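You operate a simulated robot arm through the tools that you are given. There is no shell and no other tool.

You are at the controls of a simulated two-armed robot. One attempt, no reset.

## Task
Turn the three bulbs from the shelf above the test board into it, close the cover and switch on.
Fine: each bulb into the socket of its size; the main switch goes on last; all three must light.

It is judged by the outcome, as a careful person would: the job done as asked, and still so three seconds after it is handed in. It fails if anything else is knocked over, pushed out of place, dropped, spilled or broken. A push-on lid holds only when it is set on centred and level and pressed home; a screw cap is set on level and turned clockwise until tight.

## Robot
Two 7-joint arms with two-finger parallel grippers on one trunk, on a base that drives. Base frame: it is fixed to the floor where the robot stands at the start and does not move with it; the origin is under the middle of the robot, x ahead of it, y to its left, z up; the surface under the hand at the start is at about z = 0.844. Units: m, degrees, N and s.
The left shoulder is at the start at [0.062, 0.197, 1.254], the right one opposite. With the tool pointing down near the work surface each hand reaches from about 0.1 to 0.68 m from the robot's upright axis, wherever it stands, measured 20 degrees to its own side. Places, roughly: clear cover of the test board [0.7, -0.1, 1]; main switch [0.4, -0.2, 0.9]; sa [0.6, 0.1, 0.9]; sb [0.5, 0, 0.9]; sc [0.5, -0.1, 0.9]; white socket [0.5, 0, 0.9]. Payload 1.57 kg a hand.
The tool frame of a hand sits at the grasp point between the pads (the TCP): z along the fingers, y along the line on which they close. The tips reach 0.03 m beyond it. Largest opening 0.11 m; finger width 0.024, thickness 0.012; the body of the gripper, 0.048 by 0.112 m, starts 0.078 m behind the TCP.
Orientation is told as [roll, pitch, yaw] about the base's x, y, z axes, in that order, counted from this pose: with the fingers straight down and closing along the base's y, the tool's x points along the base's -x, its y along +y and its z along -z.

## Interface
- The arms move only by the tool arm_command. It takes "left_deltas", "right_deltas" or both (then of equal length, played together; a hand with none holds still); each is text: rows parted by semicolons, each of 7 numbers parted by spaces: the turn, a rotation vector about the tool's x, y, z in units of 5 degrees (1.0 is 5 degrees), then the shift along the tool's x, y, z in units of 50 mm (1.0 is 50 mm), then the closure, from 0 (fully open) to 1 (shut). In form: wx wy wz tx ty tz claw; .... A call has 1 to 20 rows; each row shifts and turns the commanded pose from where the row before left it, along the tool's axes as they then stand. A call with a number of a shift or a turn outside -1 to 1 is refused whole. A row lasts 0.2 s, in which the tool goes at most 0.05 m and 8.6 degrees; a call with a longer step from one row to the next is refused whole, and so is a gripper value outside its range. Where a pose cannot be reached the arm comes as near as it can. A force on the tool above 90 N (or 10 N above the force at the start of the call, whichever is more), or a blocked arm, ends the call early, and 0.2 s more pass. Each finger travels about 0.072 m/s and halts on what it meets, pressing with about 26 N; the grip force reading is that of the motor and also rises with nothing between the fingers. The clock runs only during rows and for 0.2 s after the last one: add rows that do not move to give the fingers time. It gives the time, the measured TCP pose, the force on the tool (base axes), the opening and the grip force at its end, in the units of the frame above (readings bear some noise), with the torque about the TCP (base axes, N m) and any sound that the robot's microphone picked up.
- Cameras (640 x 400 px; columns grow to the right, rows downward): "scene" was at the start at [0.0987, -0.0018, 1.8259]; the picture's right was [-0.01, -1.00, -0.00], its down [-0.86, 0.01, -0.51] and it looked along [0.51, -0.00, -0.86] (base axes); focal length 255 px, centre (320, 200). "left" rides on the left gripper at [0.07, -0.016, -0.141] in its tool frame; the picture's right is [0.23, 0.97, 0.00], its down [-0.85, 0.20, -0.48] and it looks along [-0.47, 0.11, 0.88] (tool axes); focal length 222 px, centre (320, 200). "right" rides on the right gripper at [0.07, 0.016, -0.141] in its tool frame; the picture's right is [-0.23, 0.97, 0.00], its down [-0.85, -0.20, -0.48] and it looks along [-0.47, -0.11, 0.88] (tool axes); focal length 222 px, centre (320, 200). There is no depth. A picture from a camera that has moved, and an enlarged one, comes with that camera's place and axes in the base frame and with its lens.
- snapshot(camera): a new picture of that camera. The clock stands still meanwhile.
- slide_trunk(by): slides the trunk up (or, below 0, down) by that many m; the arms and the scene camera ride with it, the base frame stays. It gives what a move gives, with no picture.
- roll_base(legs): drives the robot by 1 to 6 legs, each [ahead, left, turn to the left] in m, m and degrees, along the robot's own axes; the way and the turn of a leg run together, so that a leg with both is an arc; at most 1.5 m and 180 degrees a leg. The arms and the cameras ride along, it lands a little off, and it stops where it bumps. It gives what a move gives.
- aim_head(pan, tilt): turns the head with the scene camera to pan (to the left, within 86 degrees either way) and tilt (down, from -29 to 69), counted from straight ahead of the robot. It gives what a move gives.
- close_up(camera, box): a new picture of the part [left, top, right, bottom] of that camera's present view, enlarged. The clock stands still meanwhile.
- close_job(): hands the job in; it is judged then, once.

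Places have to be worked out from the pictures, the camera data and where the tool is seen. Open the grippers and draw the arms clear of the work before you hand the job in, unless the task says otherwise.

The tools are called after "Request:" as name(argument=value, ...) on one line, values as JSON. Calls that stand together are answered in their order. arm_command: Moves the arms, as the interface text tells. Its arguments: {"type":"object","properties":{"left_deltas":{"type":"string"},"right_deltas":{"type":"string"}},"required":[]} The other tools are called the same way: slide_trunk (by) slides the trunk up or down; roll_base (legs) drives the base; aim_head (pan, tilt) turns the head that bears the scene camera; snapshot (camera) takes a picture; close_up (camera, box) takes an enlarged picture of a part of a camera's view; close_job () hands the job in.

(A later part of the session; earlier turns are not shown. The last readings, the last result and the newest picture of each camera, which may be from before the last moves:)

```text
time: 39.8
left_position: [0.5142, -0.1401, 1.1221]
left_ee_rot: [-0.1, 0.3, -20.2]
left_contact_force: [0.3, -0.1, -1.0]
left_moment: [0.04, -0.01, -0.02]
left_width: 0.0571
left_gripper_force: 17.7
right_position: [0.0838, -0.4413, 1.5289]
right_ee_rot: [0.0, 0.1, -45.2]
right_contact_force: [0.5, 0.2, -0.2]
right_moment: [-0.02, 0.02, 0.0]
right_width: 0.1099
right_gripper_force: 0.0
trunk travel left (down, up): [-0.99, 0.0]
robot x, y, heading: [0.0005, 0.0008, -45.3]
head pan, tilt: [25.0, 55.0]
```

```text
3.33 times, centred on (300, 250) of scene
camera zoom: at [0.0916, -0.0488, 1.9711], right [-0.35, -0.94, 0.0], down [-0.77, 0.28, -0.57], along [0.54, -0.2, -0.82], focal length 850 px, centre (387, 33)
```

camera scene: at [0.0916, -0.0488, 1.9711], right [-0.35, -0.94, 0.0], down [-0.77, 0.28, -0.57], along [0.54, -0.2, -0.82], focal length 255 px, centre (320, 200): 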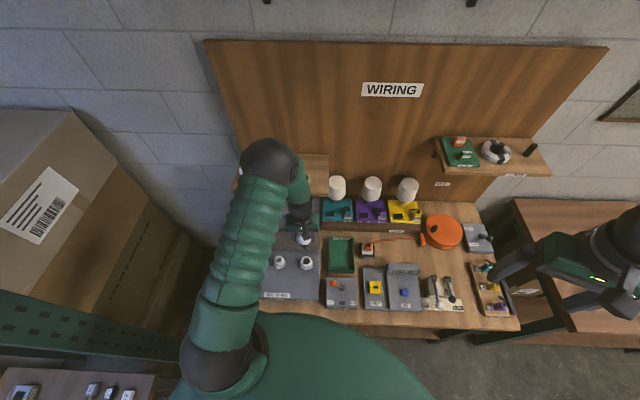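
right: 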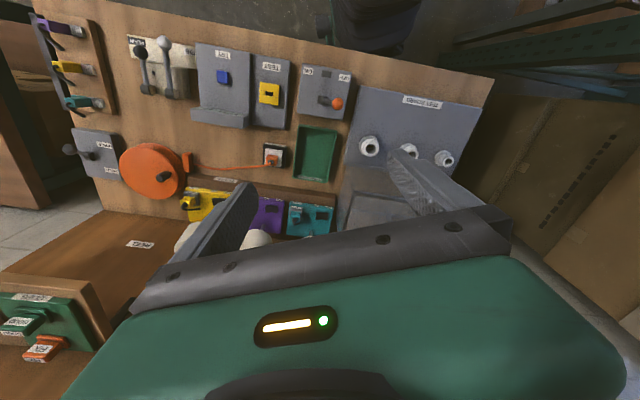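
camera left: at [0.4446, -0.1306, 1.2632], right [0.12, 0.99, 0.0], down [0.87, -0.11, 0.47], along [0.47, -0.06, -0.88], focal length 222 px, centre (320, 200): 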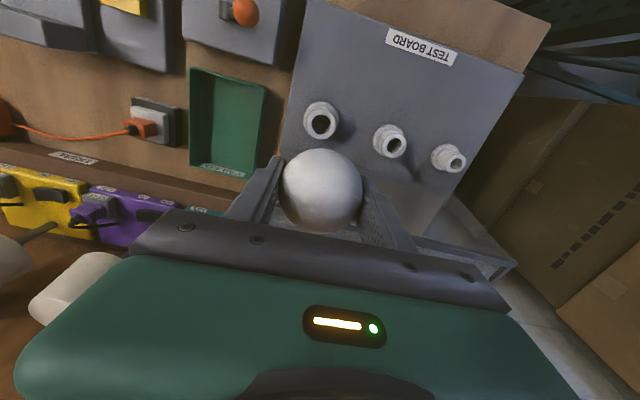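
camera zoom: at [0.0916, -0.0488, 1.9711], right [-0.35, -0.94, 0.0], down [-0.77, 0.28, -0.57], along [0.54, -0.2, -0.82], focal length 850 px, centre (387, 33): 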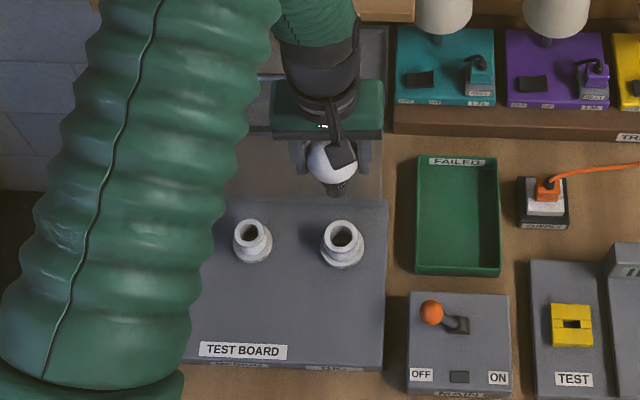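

Combining wrist and head views, the big socket rim is at z≈0.905 and about 9 mm nearer the robot than the hand's axis, laterally aligned. I shift 9 mm back and descend to z≈1.015.

Request:
arm_command(left_deltas="0 0 0 0.18 0 0 0.5;0 0 0 0 0 0.5 0.5;0 0 0 0 0 0.5 0.5;0 0 0 0 0 0.5 0.5;0 0 0 0 0 0.35 0.5;0 0 0 0 0 0.3 0.5;0 0 0 0 0 0 0.5")

Request:
close_up(camera="left", box=[240, 60, 460, 220])

Request:
close_up(camera="scene", box=[270, 220, 340, 280])

```text
time: 41.4
left_position: [0.5054, -0.1392, 1.0149]
left_ee_rot: [0.2, 0.3, -20.3]
left_contact_force: [-0.2, -0.1, -0.4]
left_moment: [0.0, 0.03, 0.02]
left_width: 0.0566
left_gripper_force: 17.9
right_position: [0.0838, -0.4417, 1.5284]
right_ee_rot: [0.0, 0.1, -45.2]
right_contact_force: [0.1, -0.2, -0.3]
right_moment: [0.0, -0.04, 0.02]
right_width: 0.1102
right_gripper_force: 0.0
trunk travel left (down, up): [-0.99, 0.0]
robot x, y, heading: [0.0019, 0.0017, -45.4]
head pan, tilt: [25.0, 55.0]
```

```text
2.50 times, centred on (350, 140) of left
camera zoom: at [0.436, -0.1289, 1.1555], right [0.12, 0.99, 0.0], down [0.87, -0.11, 0.47], along [0.47, -0.06, -0.88], focal length 555 px, centre (245, 350)
```

zoom: 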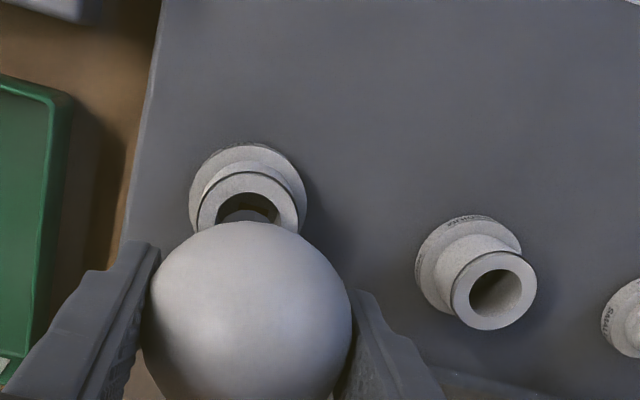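

```text
6.67 times, centred on (305, 250) of scene
camera zoom: at [0.0913, -0.0495, 1.9711], right [-0.35, -0.94, 0.0], down [-0.77, 0.28, -0.57], along [0.54, -0.2, -0.82], focal length 1700 px, centre (420, -133)
```

zoom: 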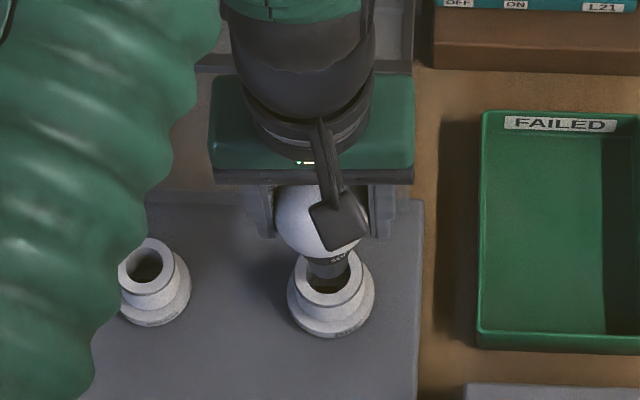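

The bulb tip is directly over the socket in both views. Before inserting I wind the hand counter‑clockwise 60° so there's a long clockwise stroke available.

Request:
arm_command(left_deltas="0 0 -1 0 0 0 0.5;0 0 -1 0 0 0 0.5;0 0 -1 0 0 0 0.5;0 0 -1 0 0 0 0.5;0 0 -1 0 0 0 0.5;0 0 -1 0 0 0 0.5;0 0 -1 0 0 0 0.5;0 0 -1 0 0 0 0.5;0 0 -1 0 0 0 0.5;0 0 -1 0 0 0 0.5;0 0 -1 0 0 0 0.5;0 0 -1 0 0 0 0.5")

Request:
close_up(camera="scene", box=[270, 210, 350, 280])

Request:
snapshot(camera="left")

```text
time: 44.0
left_position: [0.507, -0.1376, 1.0134]
left_ee_rot: [0.3, 0.1, 40.1]
left_contact_force: [-0.2, -0.1, -0.6]
left_moment: [-0.01, -0.01, 0.01]
left_width: 0.0567
left_gripper_force: 18.0
right_position: [0.0832, -0.4424, 1.5282]
right_ee_rot: [0.0, 0.1, -45.2]
right_contact_force: [0.3, -0.2, -0.1]
right_moment: [0.02, 0.02, -0.01]
right_width: 0.1098
right_gripper_force: 0.0
trunk travel left (down, up): [-0.99, 0.0]
robot x, y, heading: [0.0002, 0.0001, -45.3]
head pan, tilt: [25.0, 55.0]
```

```text
5.71 times, centred on (310, 245) of scene
camera zoom: at [0.0905, -0.049, 1.9711], right [-0.35, -0.94, 0.0], down [-0.77, 0.28, -0.57], along [0.54, -0.2, -0.82], focal length 1457 px, centre (377, -57)
```

zoom: 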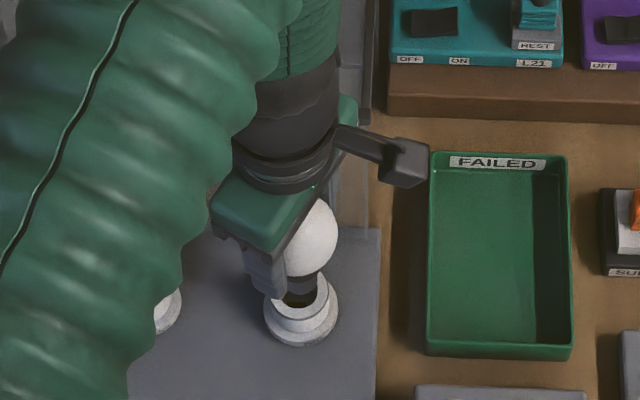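

```text
taken
camera left: at [0.4643, -0.1952, 1.155], right [-0.8, 0.6, 0.0], down [0.53, 0.7, 0.48], along [0.28, 0.38, -0.88], focal length 222 px, centre (320, 200)
```

left: 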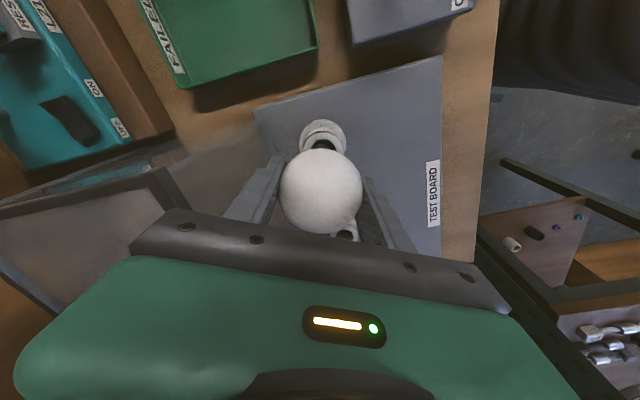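

Request:
close_up(camera="scene", box=[285, 225, 325, 260])

Request:
close_up(camera="left", box=[260, 100, 380, 180])

```text
11.43 times, centred on (305, 242) of scene
camera zoom: at [0.0905, -0.049, 1.9711], right [-0.35, -0.94, 0.0], down [-0.77, 0.28, -0.57], along [0.54, -0.2, -0.82], focal length 2915 px, centre (491, -286)
```

zoom: 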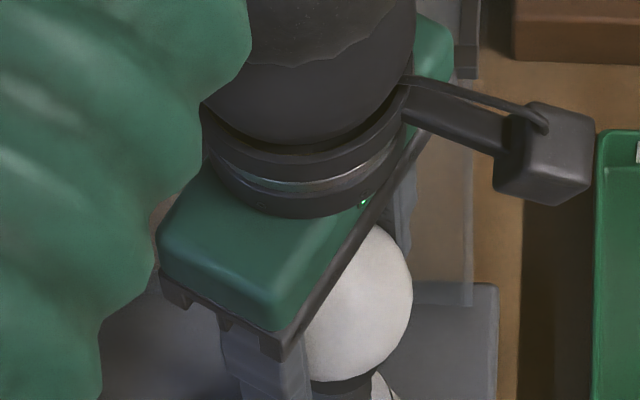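

```text
5.00 times, centred on (320, 140) of left
camera zoom: at [0.4643, -0.1952, 1.155], right [-0.8, 0.6, 0.0], down [0.53, 0.7, 0.48], along [0.28, 0.38, -0.88], focal length 1111 px, centre (320, 500)
```

zoom: 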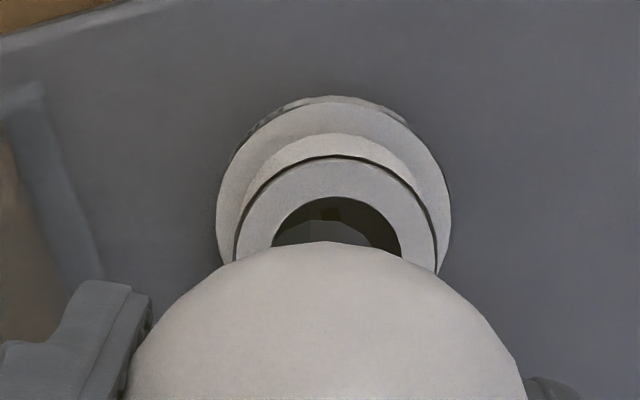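

Wrist and head estimates disagree by ~3 mm, so I want a cleaner view of tip versus hole. I return to yaw −20° (where the head camera sees the tip) and lower to z≈0.992.

Request:
arm_command(left_deltas="0 0 1 0 0 0 0.5;0 0 1 0 0 0 0.5;0 0 1 0 0 0 0.5;0 0 1 0 0 0 0.5;0 0 1 0 0 0 0.5;0 0 1 0 0 0 0.5;0 0 1 0 0 0 0.5;0 0 1 0 0 0 0.5;0 0 1 0 0 0 0.5;0 0 1 0 0 0 0.5;0 0 1 0 0 0 0.5;0 0 1 0 0 0 0.5;0 0 0 0 0 0.2 0.5;0 0 0 0 0 0.2 0.5;0 0 0 0 0 0 0.5")

Request:
close_up(camera="scene", box=[285, 230, 325, 255])

Request:
close_up(camera="left", box=[260, 100, 380, 180])

```text
time: 47.1
left_position: [0.5057, -0.1366, 0.9929]
left_ee_rot: [0.0, 0.3, -20.2]
left_contact_force: [0.7, -0.6, -1.9]
left_moment: [-0.04, 0.01, 0.01]
left_width: 0.0568
left_gripper_force: 17.8
right_position: [0.0831, -0.4415, 1.5275]
right_ee_rot: [0.0, 0.0, -45.2]
right_contact_force: [0.1, 1.0, 0.1]
right_moment: [0.0, 0.0, -0.01]
right_width: 0.1101
right_gripper_force: 0.1
trunk travel left (down, up): [-0.99, 0.0]
robot x, y, heading: [0.0004, 0.0013, -45.2]
head pan, tilt: [25.0, 55.0]
```

```text
16.00 times, centred on (305, 242) of scene
camera zoom: at [0.0907, -0.0488, 1.9711], right [-0.35, -0.94, 0.0], down [-0.77, 0.28, -0.57], along [0.54, -0.2, -0.82], focal length 4081 px, centre (560, -480)
```

zoom: 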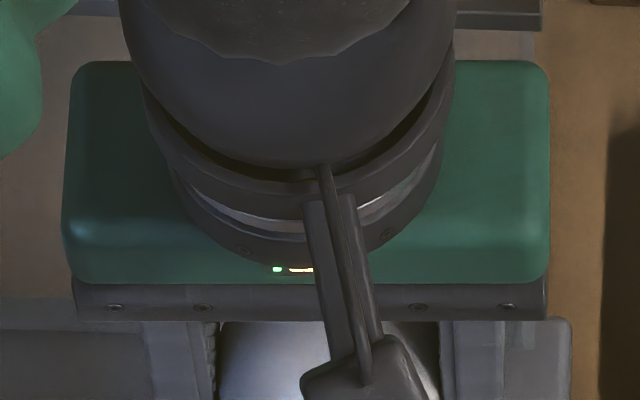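

```text
5.00 times, centred on (320, 140) of left
camera zoom: at [0.4354, -0.1289, 1.1353], right [0.12, 0.99, 0.0], down [0.87, -0.11, 0.47], along [0.47, -0.06, -0.88], focal length 1111 px, centre (320, 500)
```

zoom: 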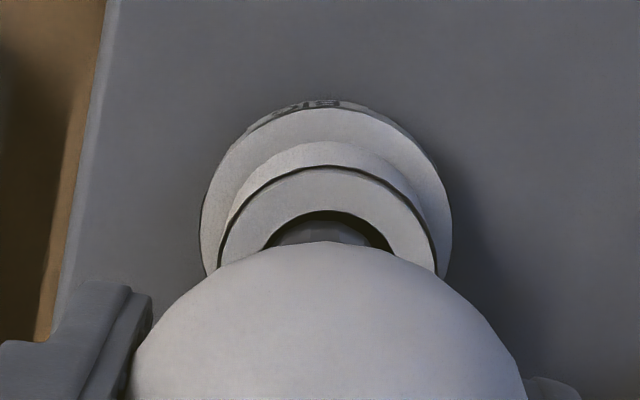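

Request:
close_up(camera="scene", box=[285, 245, 325, 275])

Request:
close_up(camera="left", box=[240, 100, 420, 240])

```text
13.33 times, centred on (305, 260) of scene
camera zoom: at [0.0907, -0.0488, 1.9711], right [-0.35, -0.94, 0.0], down [-0.77, 0.28, -0.57], along [0.54, -0.2, -0.82], focal length 3400 px, centre (520, -600)
```

zoom: 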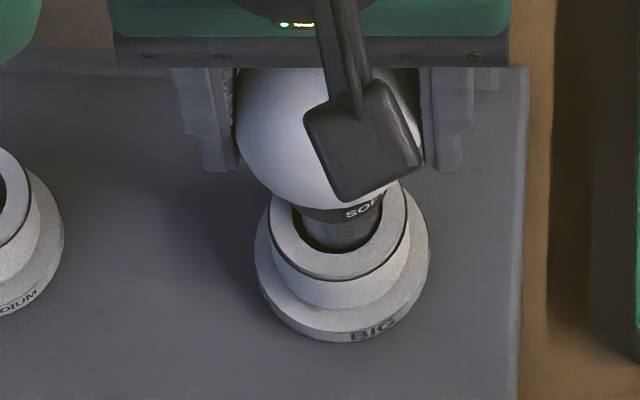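

```text
2.86 times, centred on (330, 170) of left
camera zoom: at [0.4354, -0.1289, 1.1353], right [0.12, 0.99, 0.0], down [0.87, -0.11, 0.47], along [0.47, -0.06, -0.88], focal length 635 px, centre (291, 286)
```

zoom: 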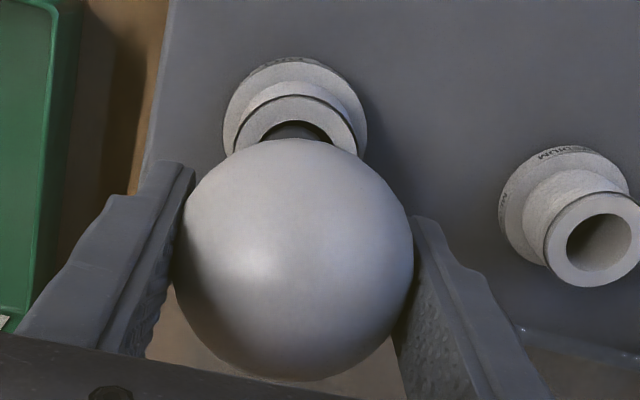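

The bulb's thread sits visibly within the socket mouth. I continue lowering in small steps and watch the force.

Request:
arm_command(left_deltas="0 0 0 0 0 0.1 0.5;0 0 0 0 0 0 0.5")

Request:
arm_command(left_deltas="0 0 0 0 0 0.1 0.5;0 0 0 0 0 0 0.5")

Request:
close_up(camera="scene", box=[285, 245, 325, 275])

```text
time: 47.8
left_position: [0.5055, -0.1371, 0.9892]
left_ee_rot: [0.0, 0.3, -20.2]
left_contact_force: [-0.9, 0.3, -0.3]
left_moment: [-0.03, -0.02, 0.01]
left_width: 0.0567
left_gripper_force: 18.0
right_position: [0.0831, -0.4414, 1.529]
right_ee_rot: [0.0, 0.0, -45.2]
right_contact_force: [0.2, 0.1, 0.3]
right_moment: [-0.02, 0.01, -0.02]
right_width: 0.1099
right_gripper_force: 0.0
trunk travel left (down, up): [-0.99, 0.0]
robot x, y, heading: [0.0017, 0.0017, -45.2]
head pan, tilt: [25.0, 55.0]
```

```text
time: 48.4
left_position: [0.5045, -0.1375, 0.9845]
left_ee_rot: [0.1, 0.3, -20.1]
left_contact_force: [1.3, 0.1, -1.5]
left_moment: [-0.02, -0.03, 0.01]
left_width: 0.0566
left_gripper_force: 17.6
right_position: [0.0843, -0.442, 1.5286]
right_ee_rot: [0.1, 0.0, -45.2]
right_contact_force: [0.9, -0.2, -0.7]
right_moment: [0.02, 0.0, -0.03]
right_width: 0.1098
right_gripper_force: 0.1
trunk travel left (down, up): [-0.99, 0.0]
robot x, y, heading: [0.0034, 0.0007, -45.4]
head pan, tilt: [25.0, 55.0]
```

```text
13.33 times, centred on (305, 260) of scene
camera zoom: at [0.091, -0.0491, 1.9711], right [-0.35, -0.94, 0.0], down [-0.77, 0.28, -0.57], along [0.54, -0.2, -0.82], focal length 3400 px, centre (520, -600)
```

zoom: 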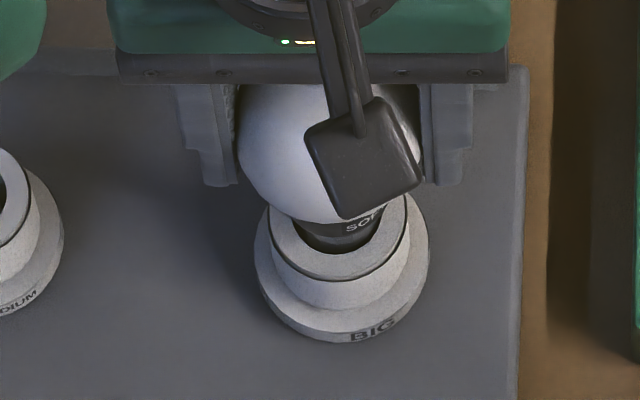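

No contact yet at z=0.9845 and the thread is clearly inside the hole. Continue lowering in steps.

Request:
arm_command(left_deltas="0 0 0 0 0 0.1 0.5;0 0 0 0 0 0 0.5")

Request:
arm_command(left_deltas="0 0 0 0 0 0.1 0.5;0 0 0 0 0 0 0.5")

Request:
close_up(camera="scene", box=[285, 245, 325, 275])

```text
time: 49.0
left_position: [0.5041, -0.1374, 0.9787]
left_ee_rot: [-0.1, 0.2, -20.2]
left_contact_force: [-0.8, -0.2, -0.4]
left_moment: [-0.01, 0.02, -0.01]
left_width: 0.0566
left_gripper_force: 17.8
right_position: [0.0842, -0.4402, 1.5291]
right_ee_rot: [0.0, 0.1, -45.0]
right_contact_force: [-0.1, 0.4, -0.3]
right_moment: [0.0, 0.03, -0.04]
right_width: 0.1102
right_gripper_force: 0.0
trunk travel left (down, up): [-0.99, 0.0]
robot x, y, heading: [-0.0026, 0.0002, -45.2]
head pan, tilt: [25.0, 55.0]
```

```text
time: 49.5
left_position: [0.5049, -0.1379, 0.9744]
left_ee_rot: [0.1, 0.3, -20.2]
left_contact_force: [0.1, 0.1, -1.1]
left_moment: [0.01, -0.01, 0.01]
left_width: 0.0566
left_gripper_force: 17.9
right_position: [0.0838, -0.4408, 1.5284]
right_ee_rot: [0.0, 0.0, -45.3]
right_contact_force: [-0.3, 0.1, 0.6]
right_moment: [0.02, 0.0, 0.02]
right_width: 0.1099
right_gripper_force: 0.1
trunk travel left (down, up): [-0.99, 0.0]
robot x, y, heading: [-0.0038, 0.0007, -45.2]
head pan, tilt: [25.0, 55.0]
```

```text
13.33 times, centred on (305, 260) of scene
camera zoom: at [0.0908, -0.0489, 1.9711], right [-0.35, -0.94, 0.0], down [-0.77, 0.28, -0.57], along [0.54, -0.2, -0.82], focal length 3400 px, centre (520, -600)
```

zoom: 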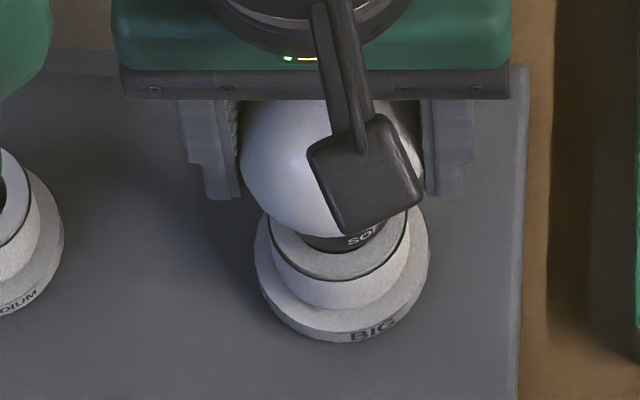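

Still free; the black neck is approaching the rim. Lower further in 4 mm steps.

Request:
arm_command(left_deltas="0 0 0 0 0 0.08 0.5;0 0 0 0 0 0 0.5")

Request:
arm_command(left_deltas="0 0 0 0 0 0.08 0.5;0 0 0 0 0 0 0.5")

Request:
close_up(camera="scene", box=[285, 245, 325, 275])

```text
time: 50.1
left_position: [0.5051, -0.137, 0.9701]
left_ee_rot: [-0.1, 0.3, -20.1]
left_contact_force: [0.1, 4.2, 13.2]
left_moment: [0.12, -0.14, 0.01]
left_width: 0.0572
left_gripper_force: 18.4
right_position: [0.0806, -0.4415, 1.5301]
right_ee_rot: [0.0, 0.0, -45.2]
right_contact_force: [-0.5, -0.4, -0.9]
right_moment: [0.0, -0.05, 0.0]
right_width: 0.1101
right_gripper_force: 0.1
trunk travel left (down, up): [-0.99, 0.0]
robot x, y, heading: [0.0047, 0.0027, -45.3]
head pan, tilt: [25.0, 55.0]
```

```text
time: 50.8
left_position: [0.5048, -0.1377, 0.965]
left_ee_rot: [0.0, 0.4, -20.1]
left_contact_force: [0.3, 3.4, -1.2]
left_moment: [-0.04, -0.01, -0.01]
left_width: 0.0573
left_gripper_force: 1.4
right_position: [0.0844, -0.4412, 1.5282]
right_ee_rot: [0.0, 0.0, -45.3]
right_contact_force: [0.3, 0.9, -0.2]
right_moment: [0.01, 0.0, 0.01]
right_width: 0.1099
right_gripper_force: 0.1
trunk travel left (down, up): [-0.99, 0.0]
robot x, y, heading: [-0.0028, 0.0006, -45.4]
head pan, tilt: [25.0, 55.0]
```

```text
13.33 times, centred on (305, 260) of scene
camera zoom: at [0.0923, -0.0477, 1.9709], right [-0.35, -0.94, 0.0], down [-0.77, 0.28, -0.57], along [0.54, -0.2, -0.82], focal length 3400 px, centre (520, -600)
```

zoom: 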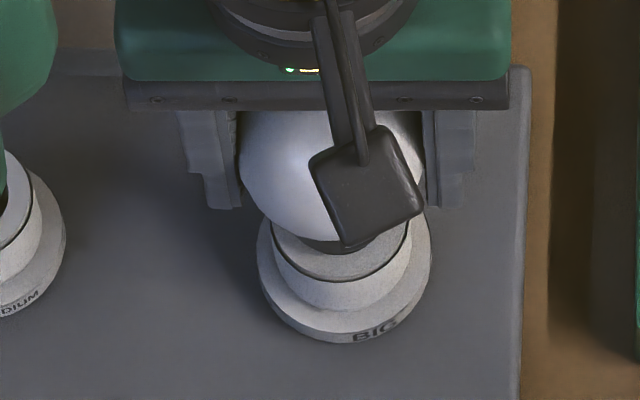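

At z≈0.970 it made contact (13 N); at 0.965 the grip reading dropped to 1.4 N. I check with the wrist camera.

Request:
snapshot(camera="left")

Request:
close_up(camera="left", box=[240, 100, 420, 240])

```text
taken
camera left: at [0.4357, -0.128, 1.1062], right [0.12, 0.99, 0.0], down [0.87, -0.11, 0.47], along [0.47, -0.06, -0.88], focal length 222 px, centre (320, 200)
```

left: 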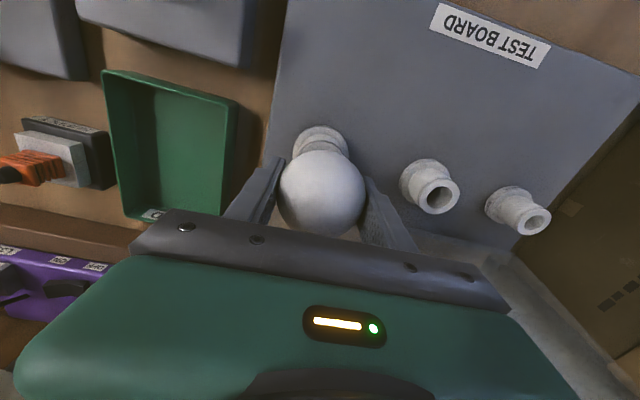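

```text
2.86 times, centred on (330, 170) of left
camera zoom: at [0.4357, -0.128, 1.1062], right [0.12, 0.99, 0.0], down [0.87, -0.11, 0.47], along [0.47, -0.06, -0.88], focal length 635 px, centre (291, 286)
```

zoom: 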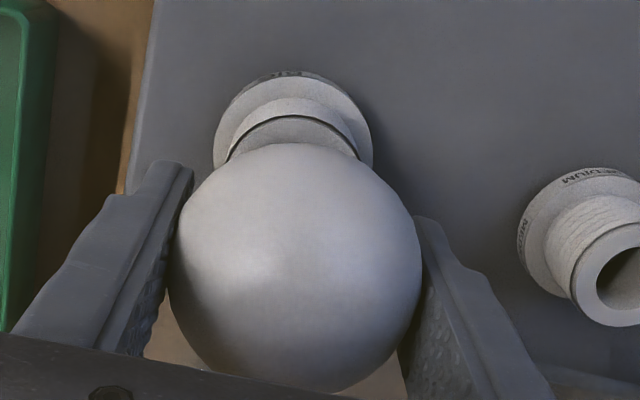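

The globe has shifted up about 4 mm in the fingers as the bulb seated. I re-tighten the grip and read it.

Request:
arm_command(left_deltas="0 0 0 0 0 0 0.55;0 0 0 0 0 0 0.55;0 0 0 0 0 0 0.55")

```text
time: 51.5
left_position: [0.5038, -0.1379, 0.9649]
left_ee_rot: [-0.1, 0.2, -20.2]
left_contact_force: [0.4, 0.1, 0.9]
left_moment: [0.02, 0.02, -0.04]
left_width: 0.0564
left_gripper_force: 18.0
right_position: [0.0834, -0.4403, 1.5281]
right_ee_rot: [0.0, 0.1, -45.2]
right_contact_force: [1.1, 0.7, 0.4]
right_moment: [-0.01, -0.03, -0.04]
right_width: 0.1097
right_gripper_force: 0.1
trunk travel left (down, up): [-0.99, 0.0]
robot x, y, heading: [-0.002, 0.0023, -45.3]
head pan, tilt: [25.0, 55.0]
```

Grip is firm again (18 N) with no load. Now turn clockwise (seen from above) 90° with a slight downward follow.

Request:
arm_command(left_deltas="0 0 1 0 0 0.01 0.55;0 0 1 0 0 0.002 0.55;0 0 1 0 0 0.002 0.55;0 0 1 0 0 0.002 0.55;0 0 1 0 0 0.002 0.55;0 0 1 0 0 0.002 0.55;0 0 1 0 0 0.002 0.55;0 0 1 0 0 0.002 0.55;0 0 1 0 0 0.002 0.55")

Request:
arm_command(left_deltas="0 0 1 0 0 0.002 0.55;0 0 1 0 0 0.002 0.55;0 0 1 0 0 0.002 0.55;0 0 1 0 0 0.002 0.55;0 0 1 0 0 0.002 0.55;0 0 1 0 0 0.002 0.55;0 0 1 0 0 0.002 0.55;0 0 1 0 0 0.002 0.55;0 0 1 0 0 0.002 0.55")

Request:
snapshot(camera="scene")

Request:
close_up(camera="left", box=[220, 80, 420, 240])

```text
time: 53.5
left_position: [0.5063, -0.1365, 0.965]
left_ee_rot: [-0.2, 0.1, -65.3]
left_contact_force: [-0.4, -0.4, 0.1]
left_moment: [-0.02, 0.0, -0.03]
left_width: 0.0564
left_gripper_force: 18.0
right_position: [0.0826, -0.4416, 1.5297]
right_ee_rot: [0.0, 0.0, -45.3]
right_contact_force: [0.8, -0.4, 0.3]
right_moment: [0.01, 0.02, -0.01]
right_width: 0.1099
right_gripper_force: 0.2
trunk travel left (down, up): [-0.99, 0.0]
robot x, y, heading: [-0.0014, 0.0032, -45.1]
head pan, tilt: [25.0, 55.0]
```

```text
time: 55.5
left_position: [0.5043, -0.1365, 0.9641]
left_ee_rot: [-0.3, 0.1, -110.3]
left_contact_force: [-5.4, 0.6, -0.3]
left_moment: [-0.01, 0.27, 0.04]
left_width: 0.0565
left_gripper_force: 18.1
right_position: [0.082, -0.4412, 1.5272]
right_ee_rot: [0.1, 0.1, -45.3]
right_contact_force: [-0.2, 0.4, -0.7]
right_moment: [0.0, -0.02, 0.01]
right_width: 0.1097
right_gripper_force: 0.1
trunk travel left (down, up): [-0.99, 0.0]
robot x, y, heading: [-0.0018, -0.0037, -45.3]
head pan, tilt: [25.0, 55.0]
```

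```text
taken
camera scene: at [0.0883, -0.0491, 1.9712], right [-0.35, -0.94, 0.0], down [-0.77, 0.28, -0.57], along [0.54, -0.2, -0.82], focal length 255 px, centre (320, 200)
```

scene: 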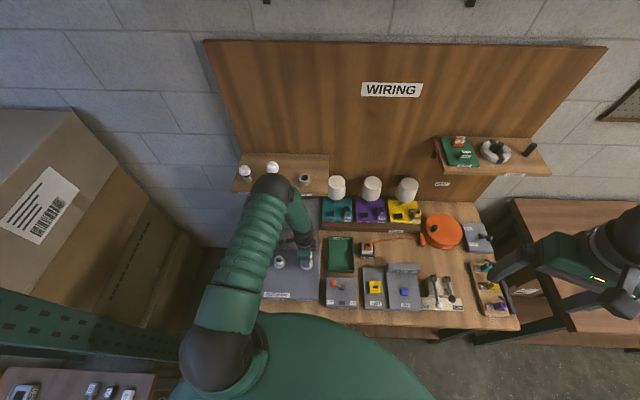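

```text
2.50 times, centred on (320, 160) of left
camera zoom: at [0.5144, -0.0662, 1.1052], right [0.99, -0.12, 0.0], down [-0.11, -0.87, 0.48], along [-0.06, -0.47, -0.88], focal length 555 px, centre (320, 300)
```

zoom: 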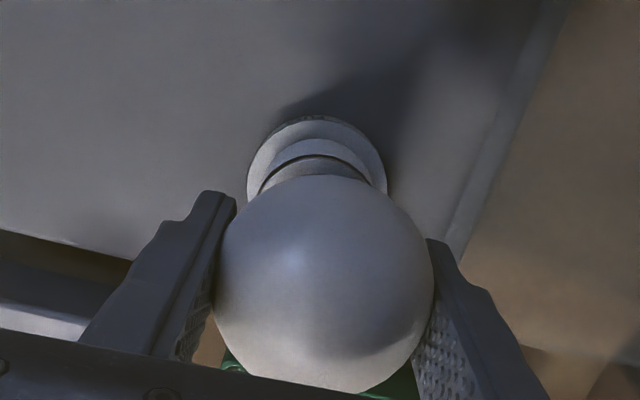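

Turned 90°; a small 5 N side load at the socket. I look closely at the bulb from the head camera.

Request:
close_up(camera="scene", box=[285, 240, 335, 275])

Request:
close_up(camera="scene", box=[230, 150, 340, 280])

```text
11.43 times, centred on (310, 258) of scene
camera zoom: at [0.0883, -0.0491, 1.9712], right [-0.35, -0.94, 0.0], down [-0.77, 0.28, -0.57], along [0.54, -0.2, -0.82], focal length 2915 px, centre (434, -457)
```

zoom: 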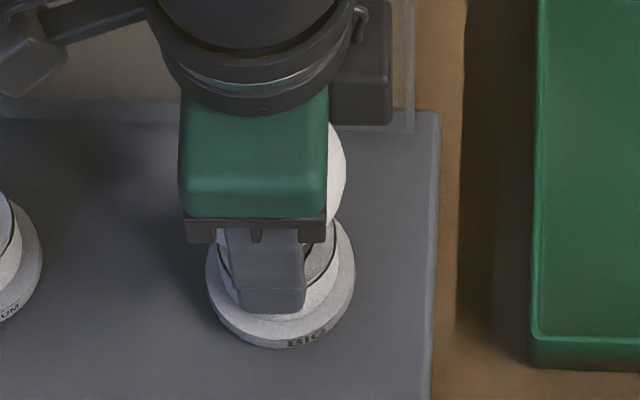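

```text
3.08 times, centred on (285, 215) of scene
camera zoom: at [0.0883, -0.0491, 1.9712], right [-0.35, -0.94, 0.0], down [-0.77, 0.28, -0.57], along [0.54, -0.2, -0.82], focal length 785 px, centre (428, 154)
```

zoom: 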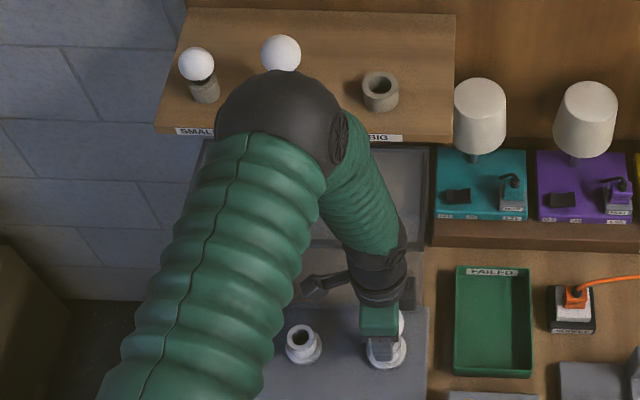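

The elbow is clear of the shelf. I release the globe (open to ~75 mm), then look at the bulb before winding back for the next stroke.

Request:
arm_command(left_deltas="0 0 0 0 0 0 0.32;0 0 0 0 0 0 0.32;0 0 0 0 0 0 0.32")

Request:
close_up(camera="left", box=[220, 80, 420, 240])

```text
time: 56.4
left_position: [0.5062, -0.1368, 0.9634]
left_ee_rot: [-0.2, 0.0, -110.2]
left_contact_force: [0.4, -0.2, -0.3]
left_moment: [0.0, 0.01, -0.01]
left_width: 0.0747
left_gripper_force: 0.1
right_position: [0.0833, -0.4415, 1.5288]
right_ee_rot: [0.1, -0.1, -45.2]
right_contact_force: [-0.4, -0.6, -0.2]
right_moment: [0.0, -0.03, -0.04]
right_width: 0.11
right_gripper_force: 0.1
trunk travel left (down, up): [-0.99, 0.0]
robot x, y, heading: [-0.0034, -0.0015, -45.4]
head pan, tilt: [25.0, 55.0]
```

```text
2.50 times, centred on (320, 160) of left
camera zoom: at [0.5156, -0.0659, 1.105], right [0.99, -0.12, 0.0], down [-0.11, -0.87, 0.48], along [-0.06, -0.47, -0.88], focal length 555 px, centre (320, 300)
```

zoom: 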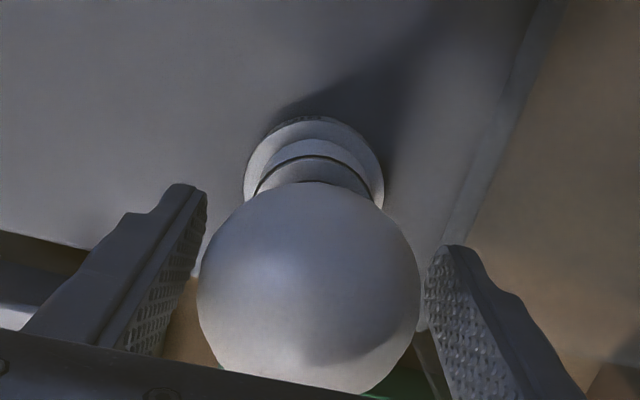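

The bulb stands in the socket on its own, leaning a few mm. I open wider, raise 2 cm, and wind the hand back counter‑clockwise 150° for the next stroke.

Request:
arm_command(left_deltas="0 0 0 0 0 0 0.2;0 0 0 0 0 -0.4 0.2;0 0 -1 0 0 0 0.2;0 0 -1 0 0 0 0.2;0 0 -1 0 0 0 0.2;0 0 -1 0 0 0 0.2;0 0 -1 0 0 0 0.2;0 0 -1 0 0 0 0.2;0 0 -1 0 0 0 0.2;0 0 -1 0 0 0 0.2;0 0 -1 0 0 0 0.2;0 0 -1 0 0 0 0.2;0 0 -1 0 0 0 0.2;0 0 -1 0 0 0 0.2;0 0 -1 0 0 0 0.2;0 0 -1 0 0 0 0.2;0 0 -1 0 0 0 0.2;0 0 -1 0 0 0 0.2;0 0 -1 0 0 0 0.2")

Request:
arm_command(left_deltas="0 0 -1 0 0 0 0.2;0 0 -1 0 0 0 0.2;0 0 -1 0 0 0 0.2;0 0 -1 0 0 0 0.2;0 0 -1 0 0 0 0.2;0 0 -1 0 0 0 0.2;0 0 -1 0 0 0 0.2;0 0 -1 0 0 0 0.2;0 0 -1 0 0 0 0.2;0 0 -1 0 0 0 0.2;0 0 -1 0 0 0 0.2;0 0 -1 0 0 0 0.2;0 0 -1 0 0 0 0.2")

Request:
close_up(camera="left", box=[220, 80, 420, 240])

Request:
close_up(camera="scene", box=[265, 225, 335, 275])

```text
time: 60.4
left_position: [0.505, -0.1383, 0.9826]
left_ee_rot: [0.0, 0.3, -25.1]
left_contact_force: [-0.1, -0.6, 0.3]
left_moment: [-0.01, 0.01, 0.0]
left_width: 0.0878
left_gripper_force: 0.0
right_position: [0.0821, -0.4412, 1.5286]
right_ee_rot: [0.0, 0.0, -45.3]
right_contact_force: [-0.5, -0.4, -0.6]
right_moment: [0.04, 0.0, 0.0]
right_width: 0.1098
right_gripper_force: 0.0
trunk travel left (down, up): [-0.99, 0.0]
robot x, y, heading: [-0.0006, -0.0031, -45.4]
head pan, tilt: [25.0, 55.0]
```

```text
time: 63.1
left_position: [0.506, -0.1387, 0.9838]
left_ee_rot: [0.3, 0.1, 39.9]
left_contact_force: [0.0, -0.5, 0.0]
left_moment: [-0.02, -0.02, 0.02]
left_width: 0.088
left_gripper_force: 0.0
right_position: [0.083, -0.4415, 1.5285]
right_ee_rot: [0.1, 0.0, -45.2]
right_contact_force: [0.8, -0.4, 1.4]
right_moment: [0.01, 0.01, 0.02]
right_width: 0.1101
right_gripper_force: 0.0
trunk travel left (down, up): [-0.99, 0.0]
robot x, y, heading: [-0.0008, 0.0002, -45.4]
head pan, tilt: [25.0, 55.0]
```

```text
2.50 times, centred on (320, 160) of left
camera zoom: at [0.4637, -0.1948, 1.1254], right [-0.8, 0.6, 0.0], down [0.53, 0.7, 0.48], along [0.28, 0.38, -0.88], focal length 555 px, centre (320, 300)
```

zoom: 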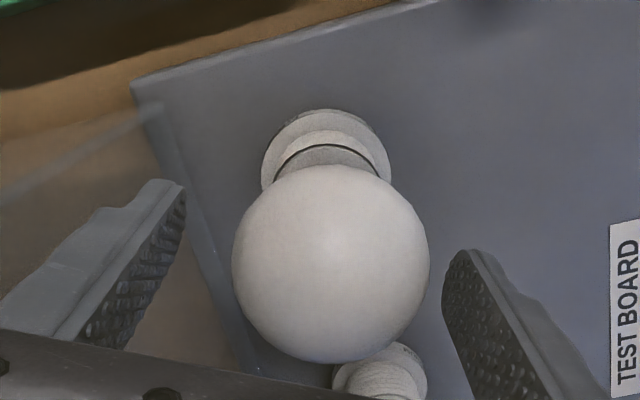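

```text
8.00 times, centred on (300, 250) of scene
camera zoom: at [0.0904, -0.049, 1.9711], right [-0.35, -0.94, 0.0], down [-0.77, 0.28, -0.57], along [0.54, -0.2, -0.82], focal length 2040 px, centre (480, -200)
```

zoom: 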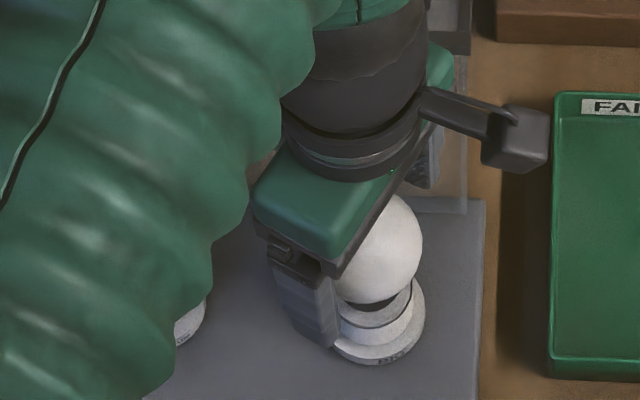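

The bulb stands upright in place. I lower 1.6 cm to globe height, close, and turn clockwise 150° in two parts.

Request:
arm_command(left_deltas="0 0 0 0 0 0.32 0.25;0 0 0 0 0 0 0.45;0 0 0 0 0 0 0.55;0 0 0 0 0 0 0.55;0 0 0 0 0 0 0.55")

Request:
arm_command(left_deltas="0 0 1 0 0 0.004 0.55;0 0 1 0 0 0.004 0.55;0 0 1 0 0 0.002 0.55;0 0 1 0 0 0.002 0.55;0 0 1 0 0 0.002 0.55;0 0 1 0 0 0.002 0.55;0 0 1 0 0 0.002 0.55;0 0 1 0 0 0.002 0.55;0 0 1 0 0 0.002 0.55;0 0 1 0 0 0.002 0.55;0 0 1 0 0 0.002 0.55;0 0 1 0 0 0.002 0.55;0 0 1 0 0 0.002 0.55;0 0 1 0 0 0.002 0.55;0 0 1 0 0 0.002 0.55")

Request:
arm_command(left_deltas="0 0 1 0 0 0.002 0.55;0 0 1 0 0 0.002 0.55;0 0 1 0 0 0.002 0.55;0 0 1 0 0 0.002 0.55;0 0 1 0 0 0.002 0.55;0 0 1 0 0 0.002 0.55;0 0 1 0 0 0.002 0.55;0 0 1 0 0 0.002 0.55;0 0 1 0 0 0.002 0.55;0 0 1 0 0 0.002 0.55;0 0 1 0 0 0.002 0.55;0 0 1 0 0 0.002 0.55;0 0 1 0 0 0.002 0.55;0 0 1 0 0 0.002 0.55;0 0 1 0 0 0.002 0.55")

```text
time: 64.3
left_position: [0.5054, -0.1367, 0.9676]
left_ee_rot: [0.2, 0.2, 39.8]
left_contact_force: [-0.3, 0.8, 0.2]
left_moment: [0.07, -0.02, 0.02]
left_width: 0.0549
left_gripper_force: 18.1
right_position: [0.0838, -0.4414, 1.528]
right_ee_rot: [0.1, 0.0, -45.2]
right_contact_force: [-1.0, 0.4, -0.4]
right_moment: [-0.01, -0.01, 0.01]
right_width: 0.11
right_gripper_force: 0.0
trunk travel left (down, up): [-0.99, 0.0]
robot x, y, heading: [0.0042, 0.0027, -45.4]
head pan, tilt: [25.0, 55.0]
```

```text
time: 67.5
left_position: [0.5051, -0.137, 0.9667]
left_ee_rot: [0.0, 0.3, -35.2]
left_contact_force: [1.1, 1.0, 9.9]
left_moment: [-0.11, -0.13, 0.0]
left_width: 0.0543
left_gripper_force: 18.4
right_position: [0.0815, -0.4418, 1.528]
right_ee_rot: [0.0, 0.0, -45.2]
right_contact_force: [-0.7, -0.3, -0.5]
right_moment: [0.03, -0.04, -0.02]
right_width: 0.1099
right_gripper_force: 0.0
trunk travel left (down, up): [-0.99, 0.0]
robot x, y, heading: [-0.0044, 0.0008, -45.4]
head pan, tilt: [25.0, 55.0]
```

```text
time: 70.8
left_position: [0.5021, -0.1387, 0.9648]
left_ee_rot: [-0.4, 0.1, -110.2]
left_contact_force: [-14.4, -0.9, -11.0]
left_moment: [-0.08, -0.19, 0.02]
left_width: 0.0545
left_gripper_force: 18.4
right_position: [0.0807, -0.4423, 1.5279]
right_ee_rot: [0.1, 0.0, -45.2]
right_contact_force: [-0.2, 0.1, 0.4]
right_moment: [0.0, -0.01, -0.01]
right_width: 0.1101
right_gripper_force: 0.0
trunk travel left (down, up): [-0.99, 0.0]
robot x, y, heading: [-0.0005, -0.0022, -45.4]
head pan, tilt: [25.0, 55.0]
```

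The hand is being drawn down (−11 N), a sign that the thread is biting, with a side pull toward −x meaning my axis is ~3–4 mm too far ahead. I release to let the bulb settle and look.

Request:
arm_command(left_deltas="0 0 0 0 0 0 0.4;0 0 0 0 0 0 0.32;0 0 0 0 0 0 0.25;0 0 0 0 0 0 0.25")

Request:
close_up(camera="left", box=[220, 80, 420, 240])

Request:
close_up(camera="scene", box=[265, 225, 335, 275])

```text
time: 71.8
left_position: [0.505, -0.1384, 0.9648]
left_ee_rot: [-0.3, 0.0, -110.2]
left_contact_force: [0.6, 0.1, -0.2]
left_moment: [0.0, -0.02, 0.02]
left_width: 0.0825
left_gripper_force: 0.0
right_position: [0.0824, -0.4422, 1.5284]
right_ee_rot: [0.1, 0.0, -45.3]
right_contact_force: [1.3, -0.6, -0.5]
right_moment: [-0.02, 0.0, 0.01]
right_width: 0.1099
right_gripper_force: 0.1
trunk travel left (down, up): [-0.99, 0.0]
robot x, y, heading: [0.0015, 0.0005, -45.1]
head pan, tilt: [25.0, 55.0]
```

```text
2.50 times, centred on (320, 160) of left
camera zoom: at [0.5146, -0.0666, 1.1065], right [0.99, -0.12, 0.0], down [-0.11, -0.87, 0.48], along [-0.06, -0.47, -0.88], focal length 555 px, centre (320, 300)
```

zoom: 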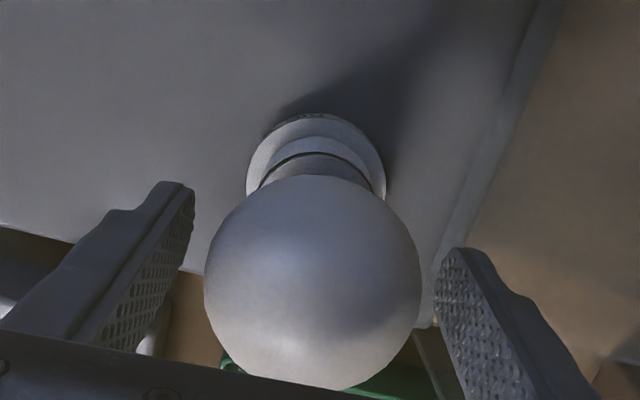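

```text
8.00 times, centred on (300, 250) of scene
camera zoom: at [0.0893, -0.0495, 1.9712], right [-0.35, -0.94, 0.0], down [-0.77, 0.28, -0.57], along [0.54, -0.2, -0.82], focal length 2040 px, centre (480, -200)
```

zoom: 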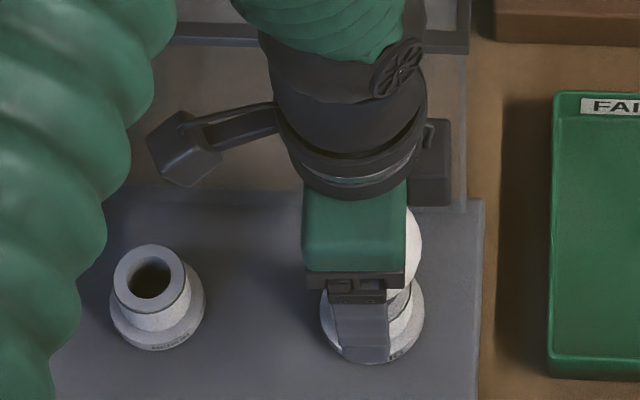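

The bulb has descended a few mm and now sits upright: the thread is advancing. I correct the axis by 1.7 mm, raise, and wind back further (to about +80°) for a longer stroke.

Request:
arm_command(left_deltas="0 0 0 0 -0.034 -0.4 0.2;0 0 -1 0 0 0 0.2;0 0 -1 0 0 0 0.2;0 0 -1 0 0 0 0.2;0 0 -1 0 0 0 0.2;0 0 -1 0 0 0 0.2;0 0 -1 0 0 0 0.2;0 0 -1 0 0 0 0.2;0 0 -1 0 0 0 0.2;0 0 -1 0 0 0 0.2;0 0 -1 0 0 0 0.2;0 0 -1 0 0 0 0.2;0 0 -1 0 0 0 0.2;0 0 -1 0 0 0 0.2;0 0 -1 0 0 0 0.2;0 0 -1 0 0 0 0.2;0 0 -1 0 0 0 0.2;0 0 -1 0 0 0 0.2;0 0 -1 0 0 0 0.2;0 0 -1 0 0 0 0.2")

Request:
arm_command(left_deltas="0 0 -1 0 0 0 0.2;0 0 -1 0 0 0 0.2;0 0 -1 0 0 0 0.2;0 0 -1 0 0 0 0.2;0 0 -1 0 0 0 0.2;0 0 -1 0 0 0 0.2;0 0 -1 0 0 0 0.2;0 0 -1 0 0 0 0.2;0 0 -1 0 0 0 0.2;0 0 -1 0 0 0 0.2;0 0 -1 0 0 0 0.2;0 0 -1 0 0 0 0.2;0 0 -1 0 0 0 0.2;0 0 -1 0 0 0 0.2;0 0 -1 0 0 0 0.2;0 0 -1 0 0 0 0.2;0 0 -1 0 0 0 0.2;0 0 -1 0 0 0 0.2;0 0 -1 0 0 0 0.2")

Request:
close_up(camera="left", box=[220, 80, 420, 240])

Request:
snapshot(camera="scene")

```text
time: 76.0
left_position: [0.5045, -0.1371, 0.9842]
left_ee_rot: [0.1, 0.3, -15.1]
left_contact_force: [0.1, 0.1, 0.1]
left_moment: [-0.02, 0.0, 0.0]
left_width: 0.0879
left_gripper_force: 0.0
right_position: [0.083, -0.441, 1.5274]
right_ee_rot: [0.0, 0.1, -45.2]
right_contact_force: [-1.0, -1.5, -1.0]
right_moment: [0.0, -0.01, 0.02]
right_width: 0.11
right_gripper_force: 0.0
trunk travel left (down, up): [-0.99, 0.0]
robot x, y, heading: [0.0003, -0.0006, -45.4]
head pan, tilt: [25.0, 55.0]
```

```text
time: 80.0
left_position: [0.5037, -0.138, 0.9863]
left_ee_rot: [0.2, -0.1, 80.0]
left_contact_force: [-0.5, 0.2, 0.1]
left_moment: [0.03, -0.01, 0.03]
left_width: 0.0879
left_gripper_force: 0.0
right_position: [0.0827, -0.4416, 1.529]
right_ee_rot: [0.0, 0.0, -45.2]
right_contact_force: [-0.4, -0.8, 0.2]
right_moment: [0.02, -0.01, 0.01]
right_width: 0.1099
right_gripper_force: 0.2
trunk travel left (down, up): [-0.99, 0.0]
robot x, y, heading: [-0.0036, 0.0025, -45.6]
head pan, tilt: [25.0, 55.0]
```

```text
2.50 times, centred on (320, 160) of left
camera zoom: at [0.5082, -0.2085, 1.1257], right [-1.0, -0.05, 0.0], down [-0.04, 0.88, 0.48], along [-0.03, 0.48, -0.88], focal length 555 px, centre (320, 300)
```

zoom: 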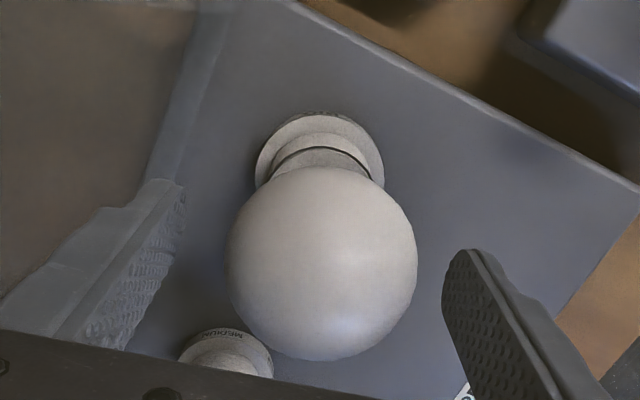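

```text
taken
camera scene: at [0.0903, -0.0491, 1.9711], right [-0.35, -0.94, 0.0], down [-0.77, 0.28, -0.57], along [0.54, -0.2, -0.82], focal length 255 px, centre (320, 200)
```

scene: 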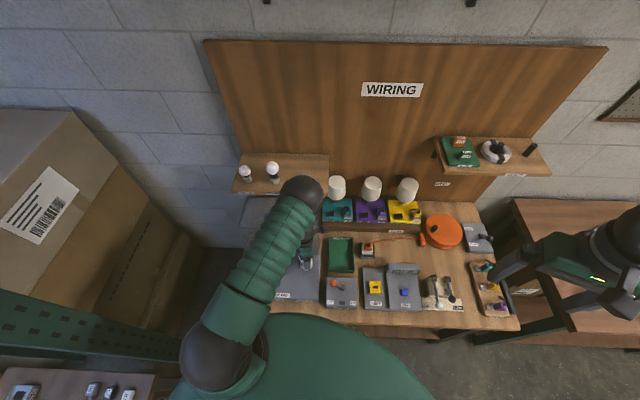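

Good: hand at yaw +80° with the globe centred. Lower to z≈0.964, close, and turn clockwise 190°.

Request:
arm_command(left_deltas="0 0 0 0 0 0.44 0.25;0 0 0 0 0 0 0.45;0 0 0 0 0 0 0.55;0 0 0 0 0 0 0.55;0 0 0 0 0 0 0.55")

Request:
arm_command(left_deltas="0 0 1 0 0 0.002 0.55;0 0 1 0 0 0.002 0.55;0 0 1 0 0 0.002 0.55;0 0 1 0 0 0.002 0.55;0 0 1 0 0 0.002 0.55;0 0 1 0 0 0.002 0.55;0 0 1 0 0 0.002 0.55;0 0 1 0 0 0.002 0.55;0 0 1 0 0 0.002 0.55;0 0 1 0 0 0.002 0.55;0 0 1 0 0 0.002 0.55;0 0 1 0 0 0.002 0.55;0 0 1 0 0 0.002 0.55;0 0 1 0 0 0.002 0.55;0 0 1 0 0 0.002 0.55;0 0 1 0 0 0.002 0.55;0 0 1 0 0 0.002 0.55;0 0 1 0 0 0.002 0.55;0 0 1 0 0 0.002 0.55")

Request:
arm_command(left_deltas="0 0 1 0 0 0.002 0.55;0 0 1 0 0 0.002 0.55;0 0 1 0 0 0.002 0.55;0 0 1 0 0 0.002 0.55;0 0 1 0 0 0.002 0.55;0 0 1 0 0 0.002 0.55;0 0 1 0 0 0.002 0.55;0 0 1 0 0 0.002 0.55;0 0 1 0 0 0.002 0.55;0 0 1 0 0 0.002 0.55;0 0 1 0 0 0.002 0.55;0 0 1 0 0 0.002 0.55;0 0 1 0 0 0.002 0.55;0 0 1 0 0 0.002 0.55;0 0 1 0 0 0.002 0.55;0 0 1 0 0 0.002 0.55;0 0 1 0 0 0.002 0.55;0 0 1 0 0 0.002 0.55;0 0 1 0 0 0.002 0.55")

```text
time: 81.2
left_position: [0.5027, -0.1381, 0.9623]
left_ee_rot: [0.2, -0.1, 79.9]
left_contact_force: [-1.7, -0.9, -4.6]
left_moment: [-0.12, 0.01, 0.0]
left_width: 0.056
left_gripper_force: 17.7
right_position: [0.0832, -0.4405, 1.528]
right_ee_rot: [0.0, 0.0, -45.3]
right_contact_force: [-0.1, 0.2, 0.4]
right_moment: [0.03, -0.04, 0.0]
right_width: 0.11
right_gripper_force: 0.1
trunk travel left (down, up): [-0.99, 0.0]
robot x, y, heading: [0.0023, 0.0017, -45.1]
head pan, tilt: [25.0, 55.0]
```

```text
time: 85.2
left_position: [0.5045, -0.1361, 0.9609]
left_ee_rot: [0.0, 0.2, -15.4]
left_contact_force: [-0.2, 2.0, 1.4]
left_moment: [-0.06, -0.05, 0.51]
left_width: 0.0565
left_gripper_force: 17.7
right_position: [0.0836, -0.4399, 1.5291]
right_ee_rot: [0.0, 0.0, -45.2]
right_contact_force: [-0.3, -0.2, -0.4]
right_moment: [0.02, -0.01, 0.01]
right_width: 0.1099
right_gripper_force: 0.0
trunk travel left (down, up): [-0.99, 0.0]
robot x, y, heading: [0.0008, 0.0001, -45.5]
head pan, tilt: [25.0, 55.0]
```

```text
time: 89.2
left_position: [0.5033, -0.1372, 0.959]
left_ee_rot: [-0.3, 0.0, -110.2]
left_contact_force: [-5.9, 0.8, 0.1]
left_moment: [0.03, -0.11, 0.06]
left_width: 0.0546
left_gripper_force: 18.0
right_position: [0.0818, -0.4415, 1.5275]
right_ee_rot: [0.2, 0.0, -45.2]
right_contact_force: [0.5, 0.4, 0.1]
right_moment: [-0.02, -0.01, -0.02]
right_width: 0.1099
right_gripper_force: 0.1
trunk travel left (down, up): [-0.99, 0.0]
robot x, y, heading: [-0.001, 0.0041, -45.2]
head pan, tilt: [25.0, 55.0]
```

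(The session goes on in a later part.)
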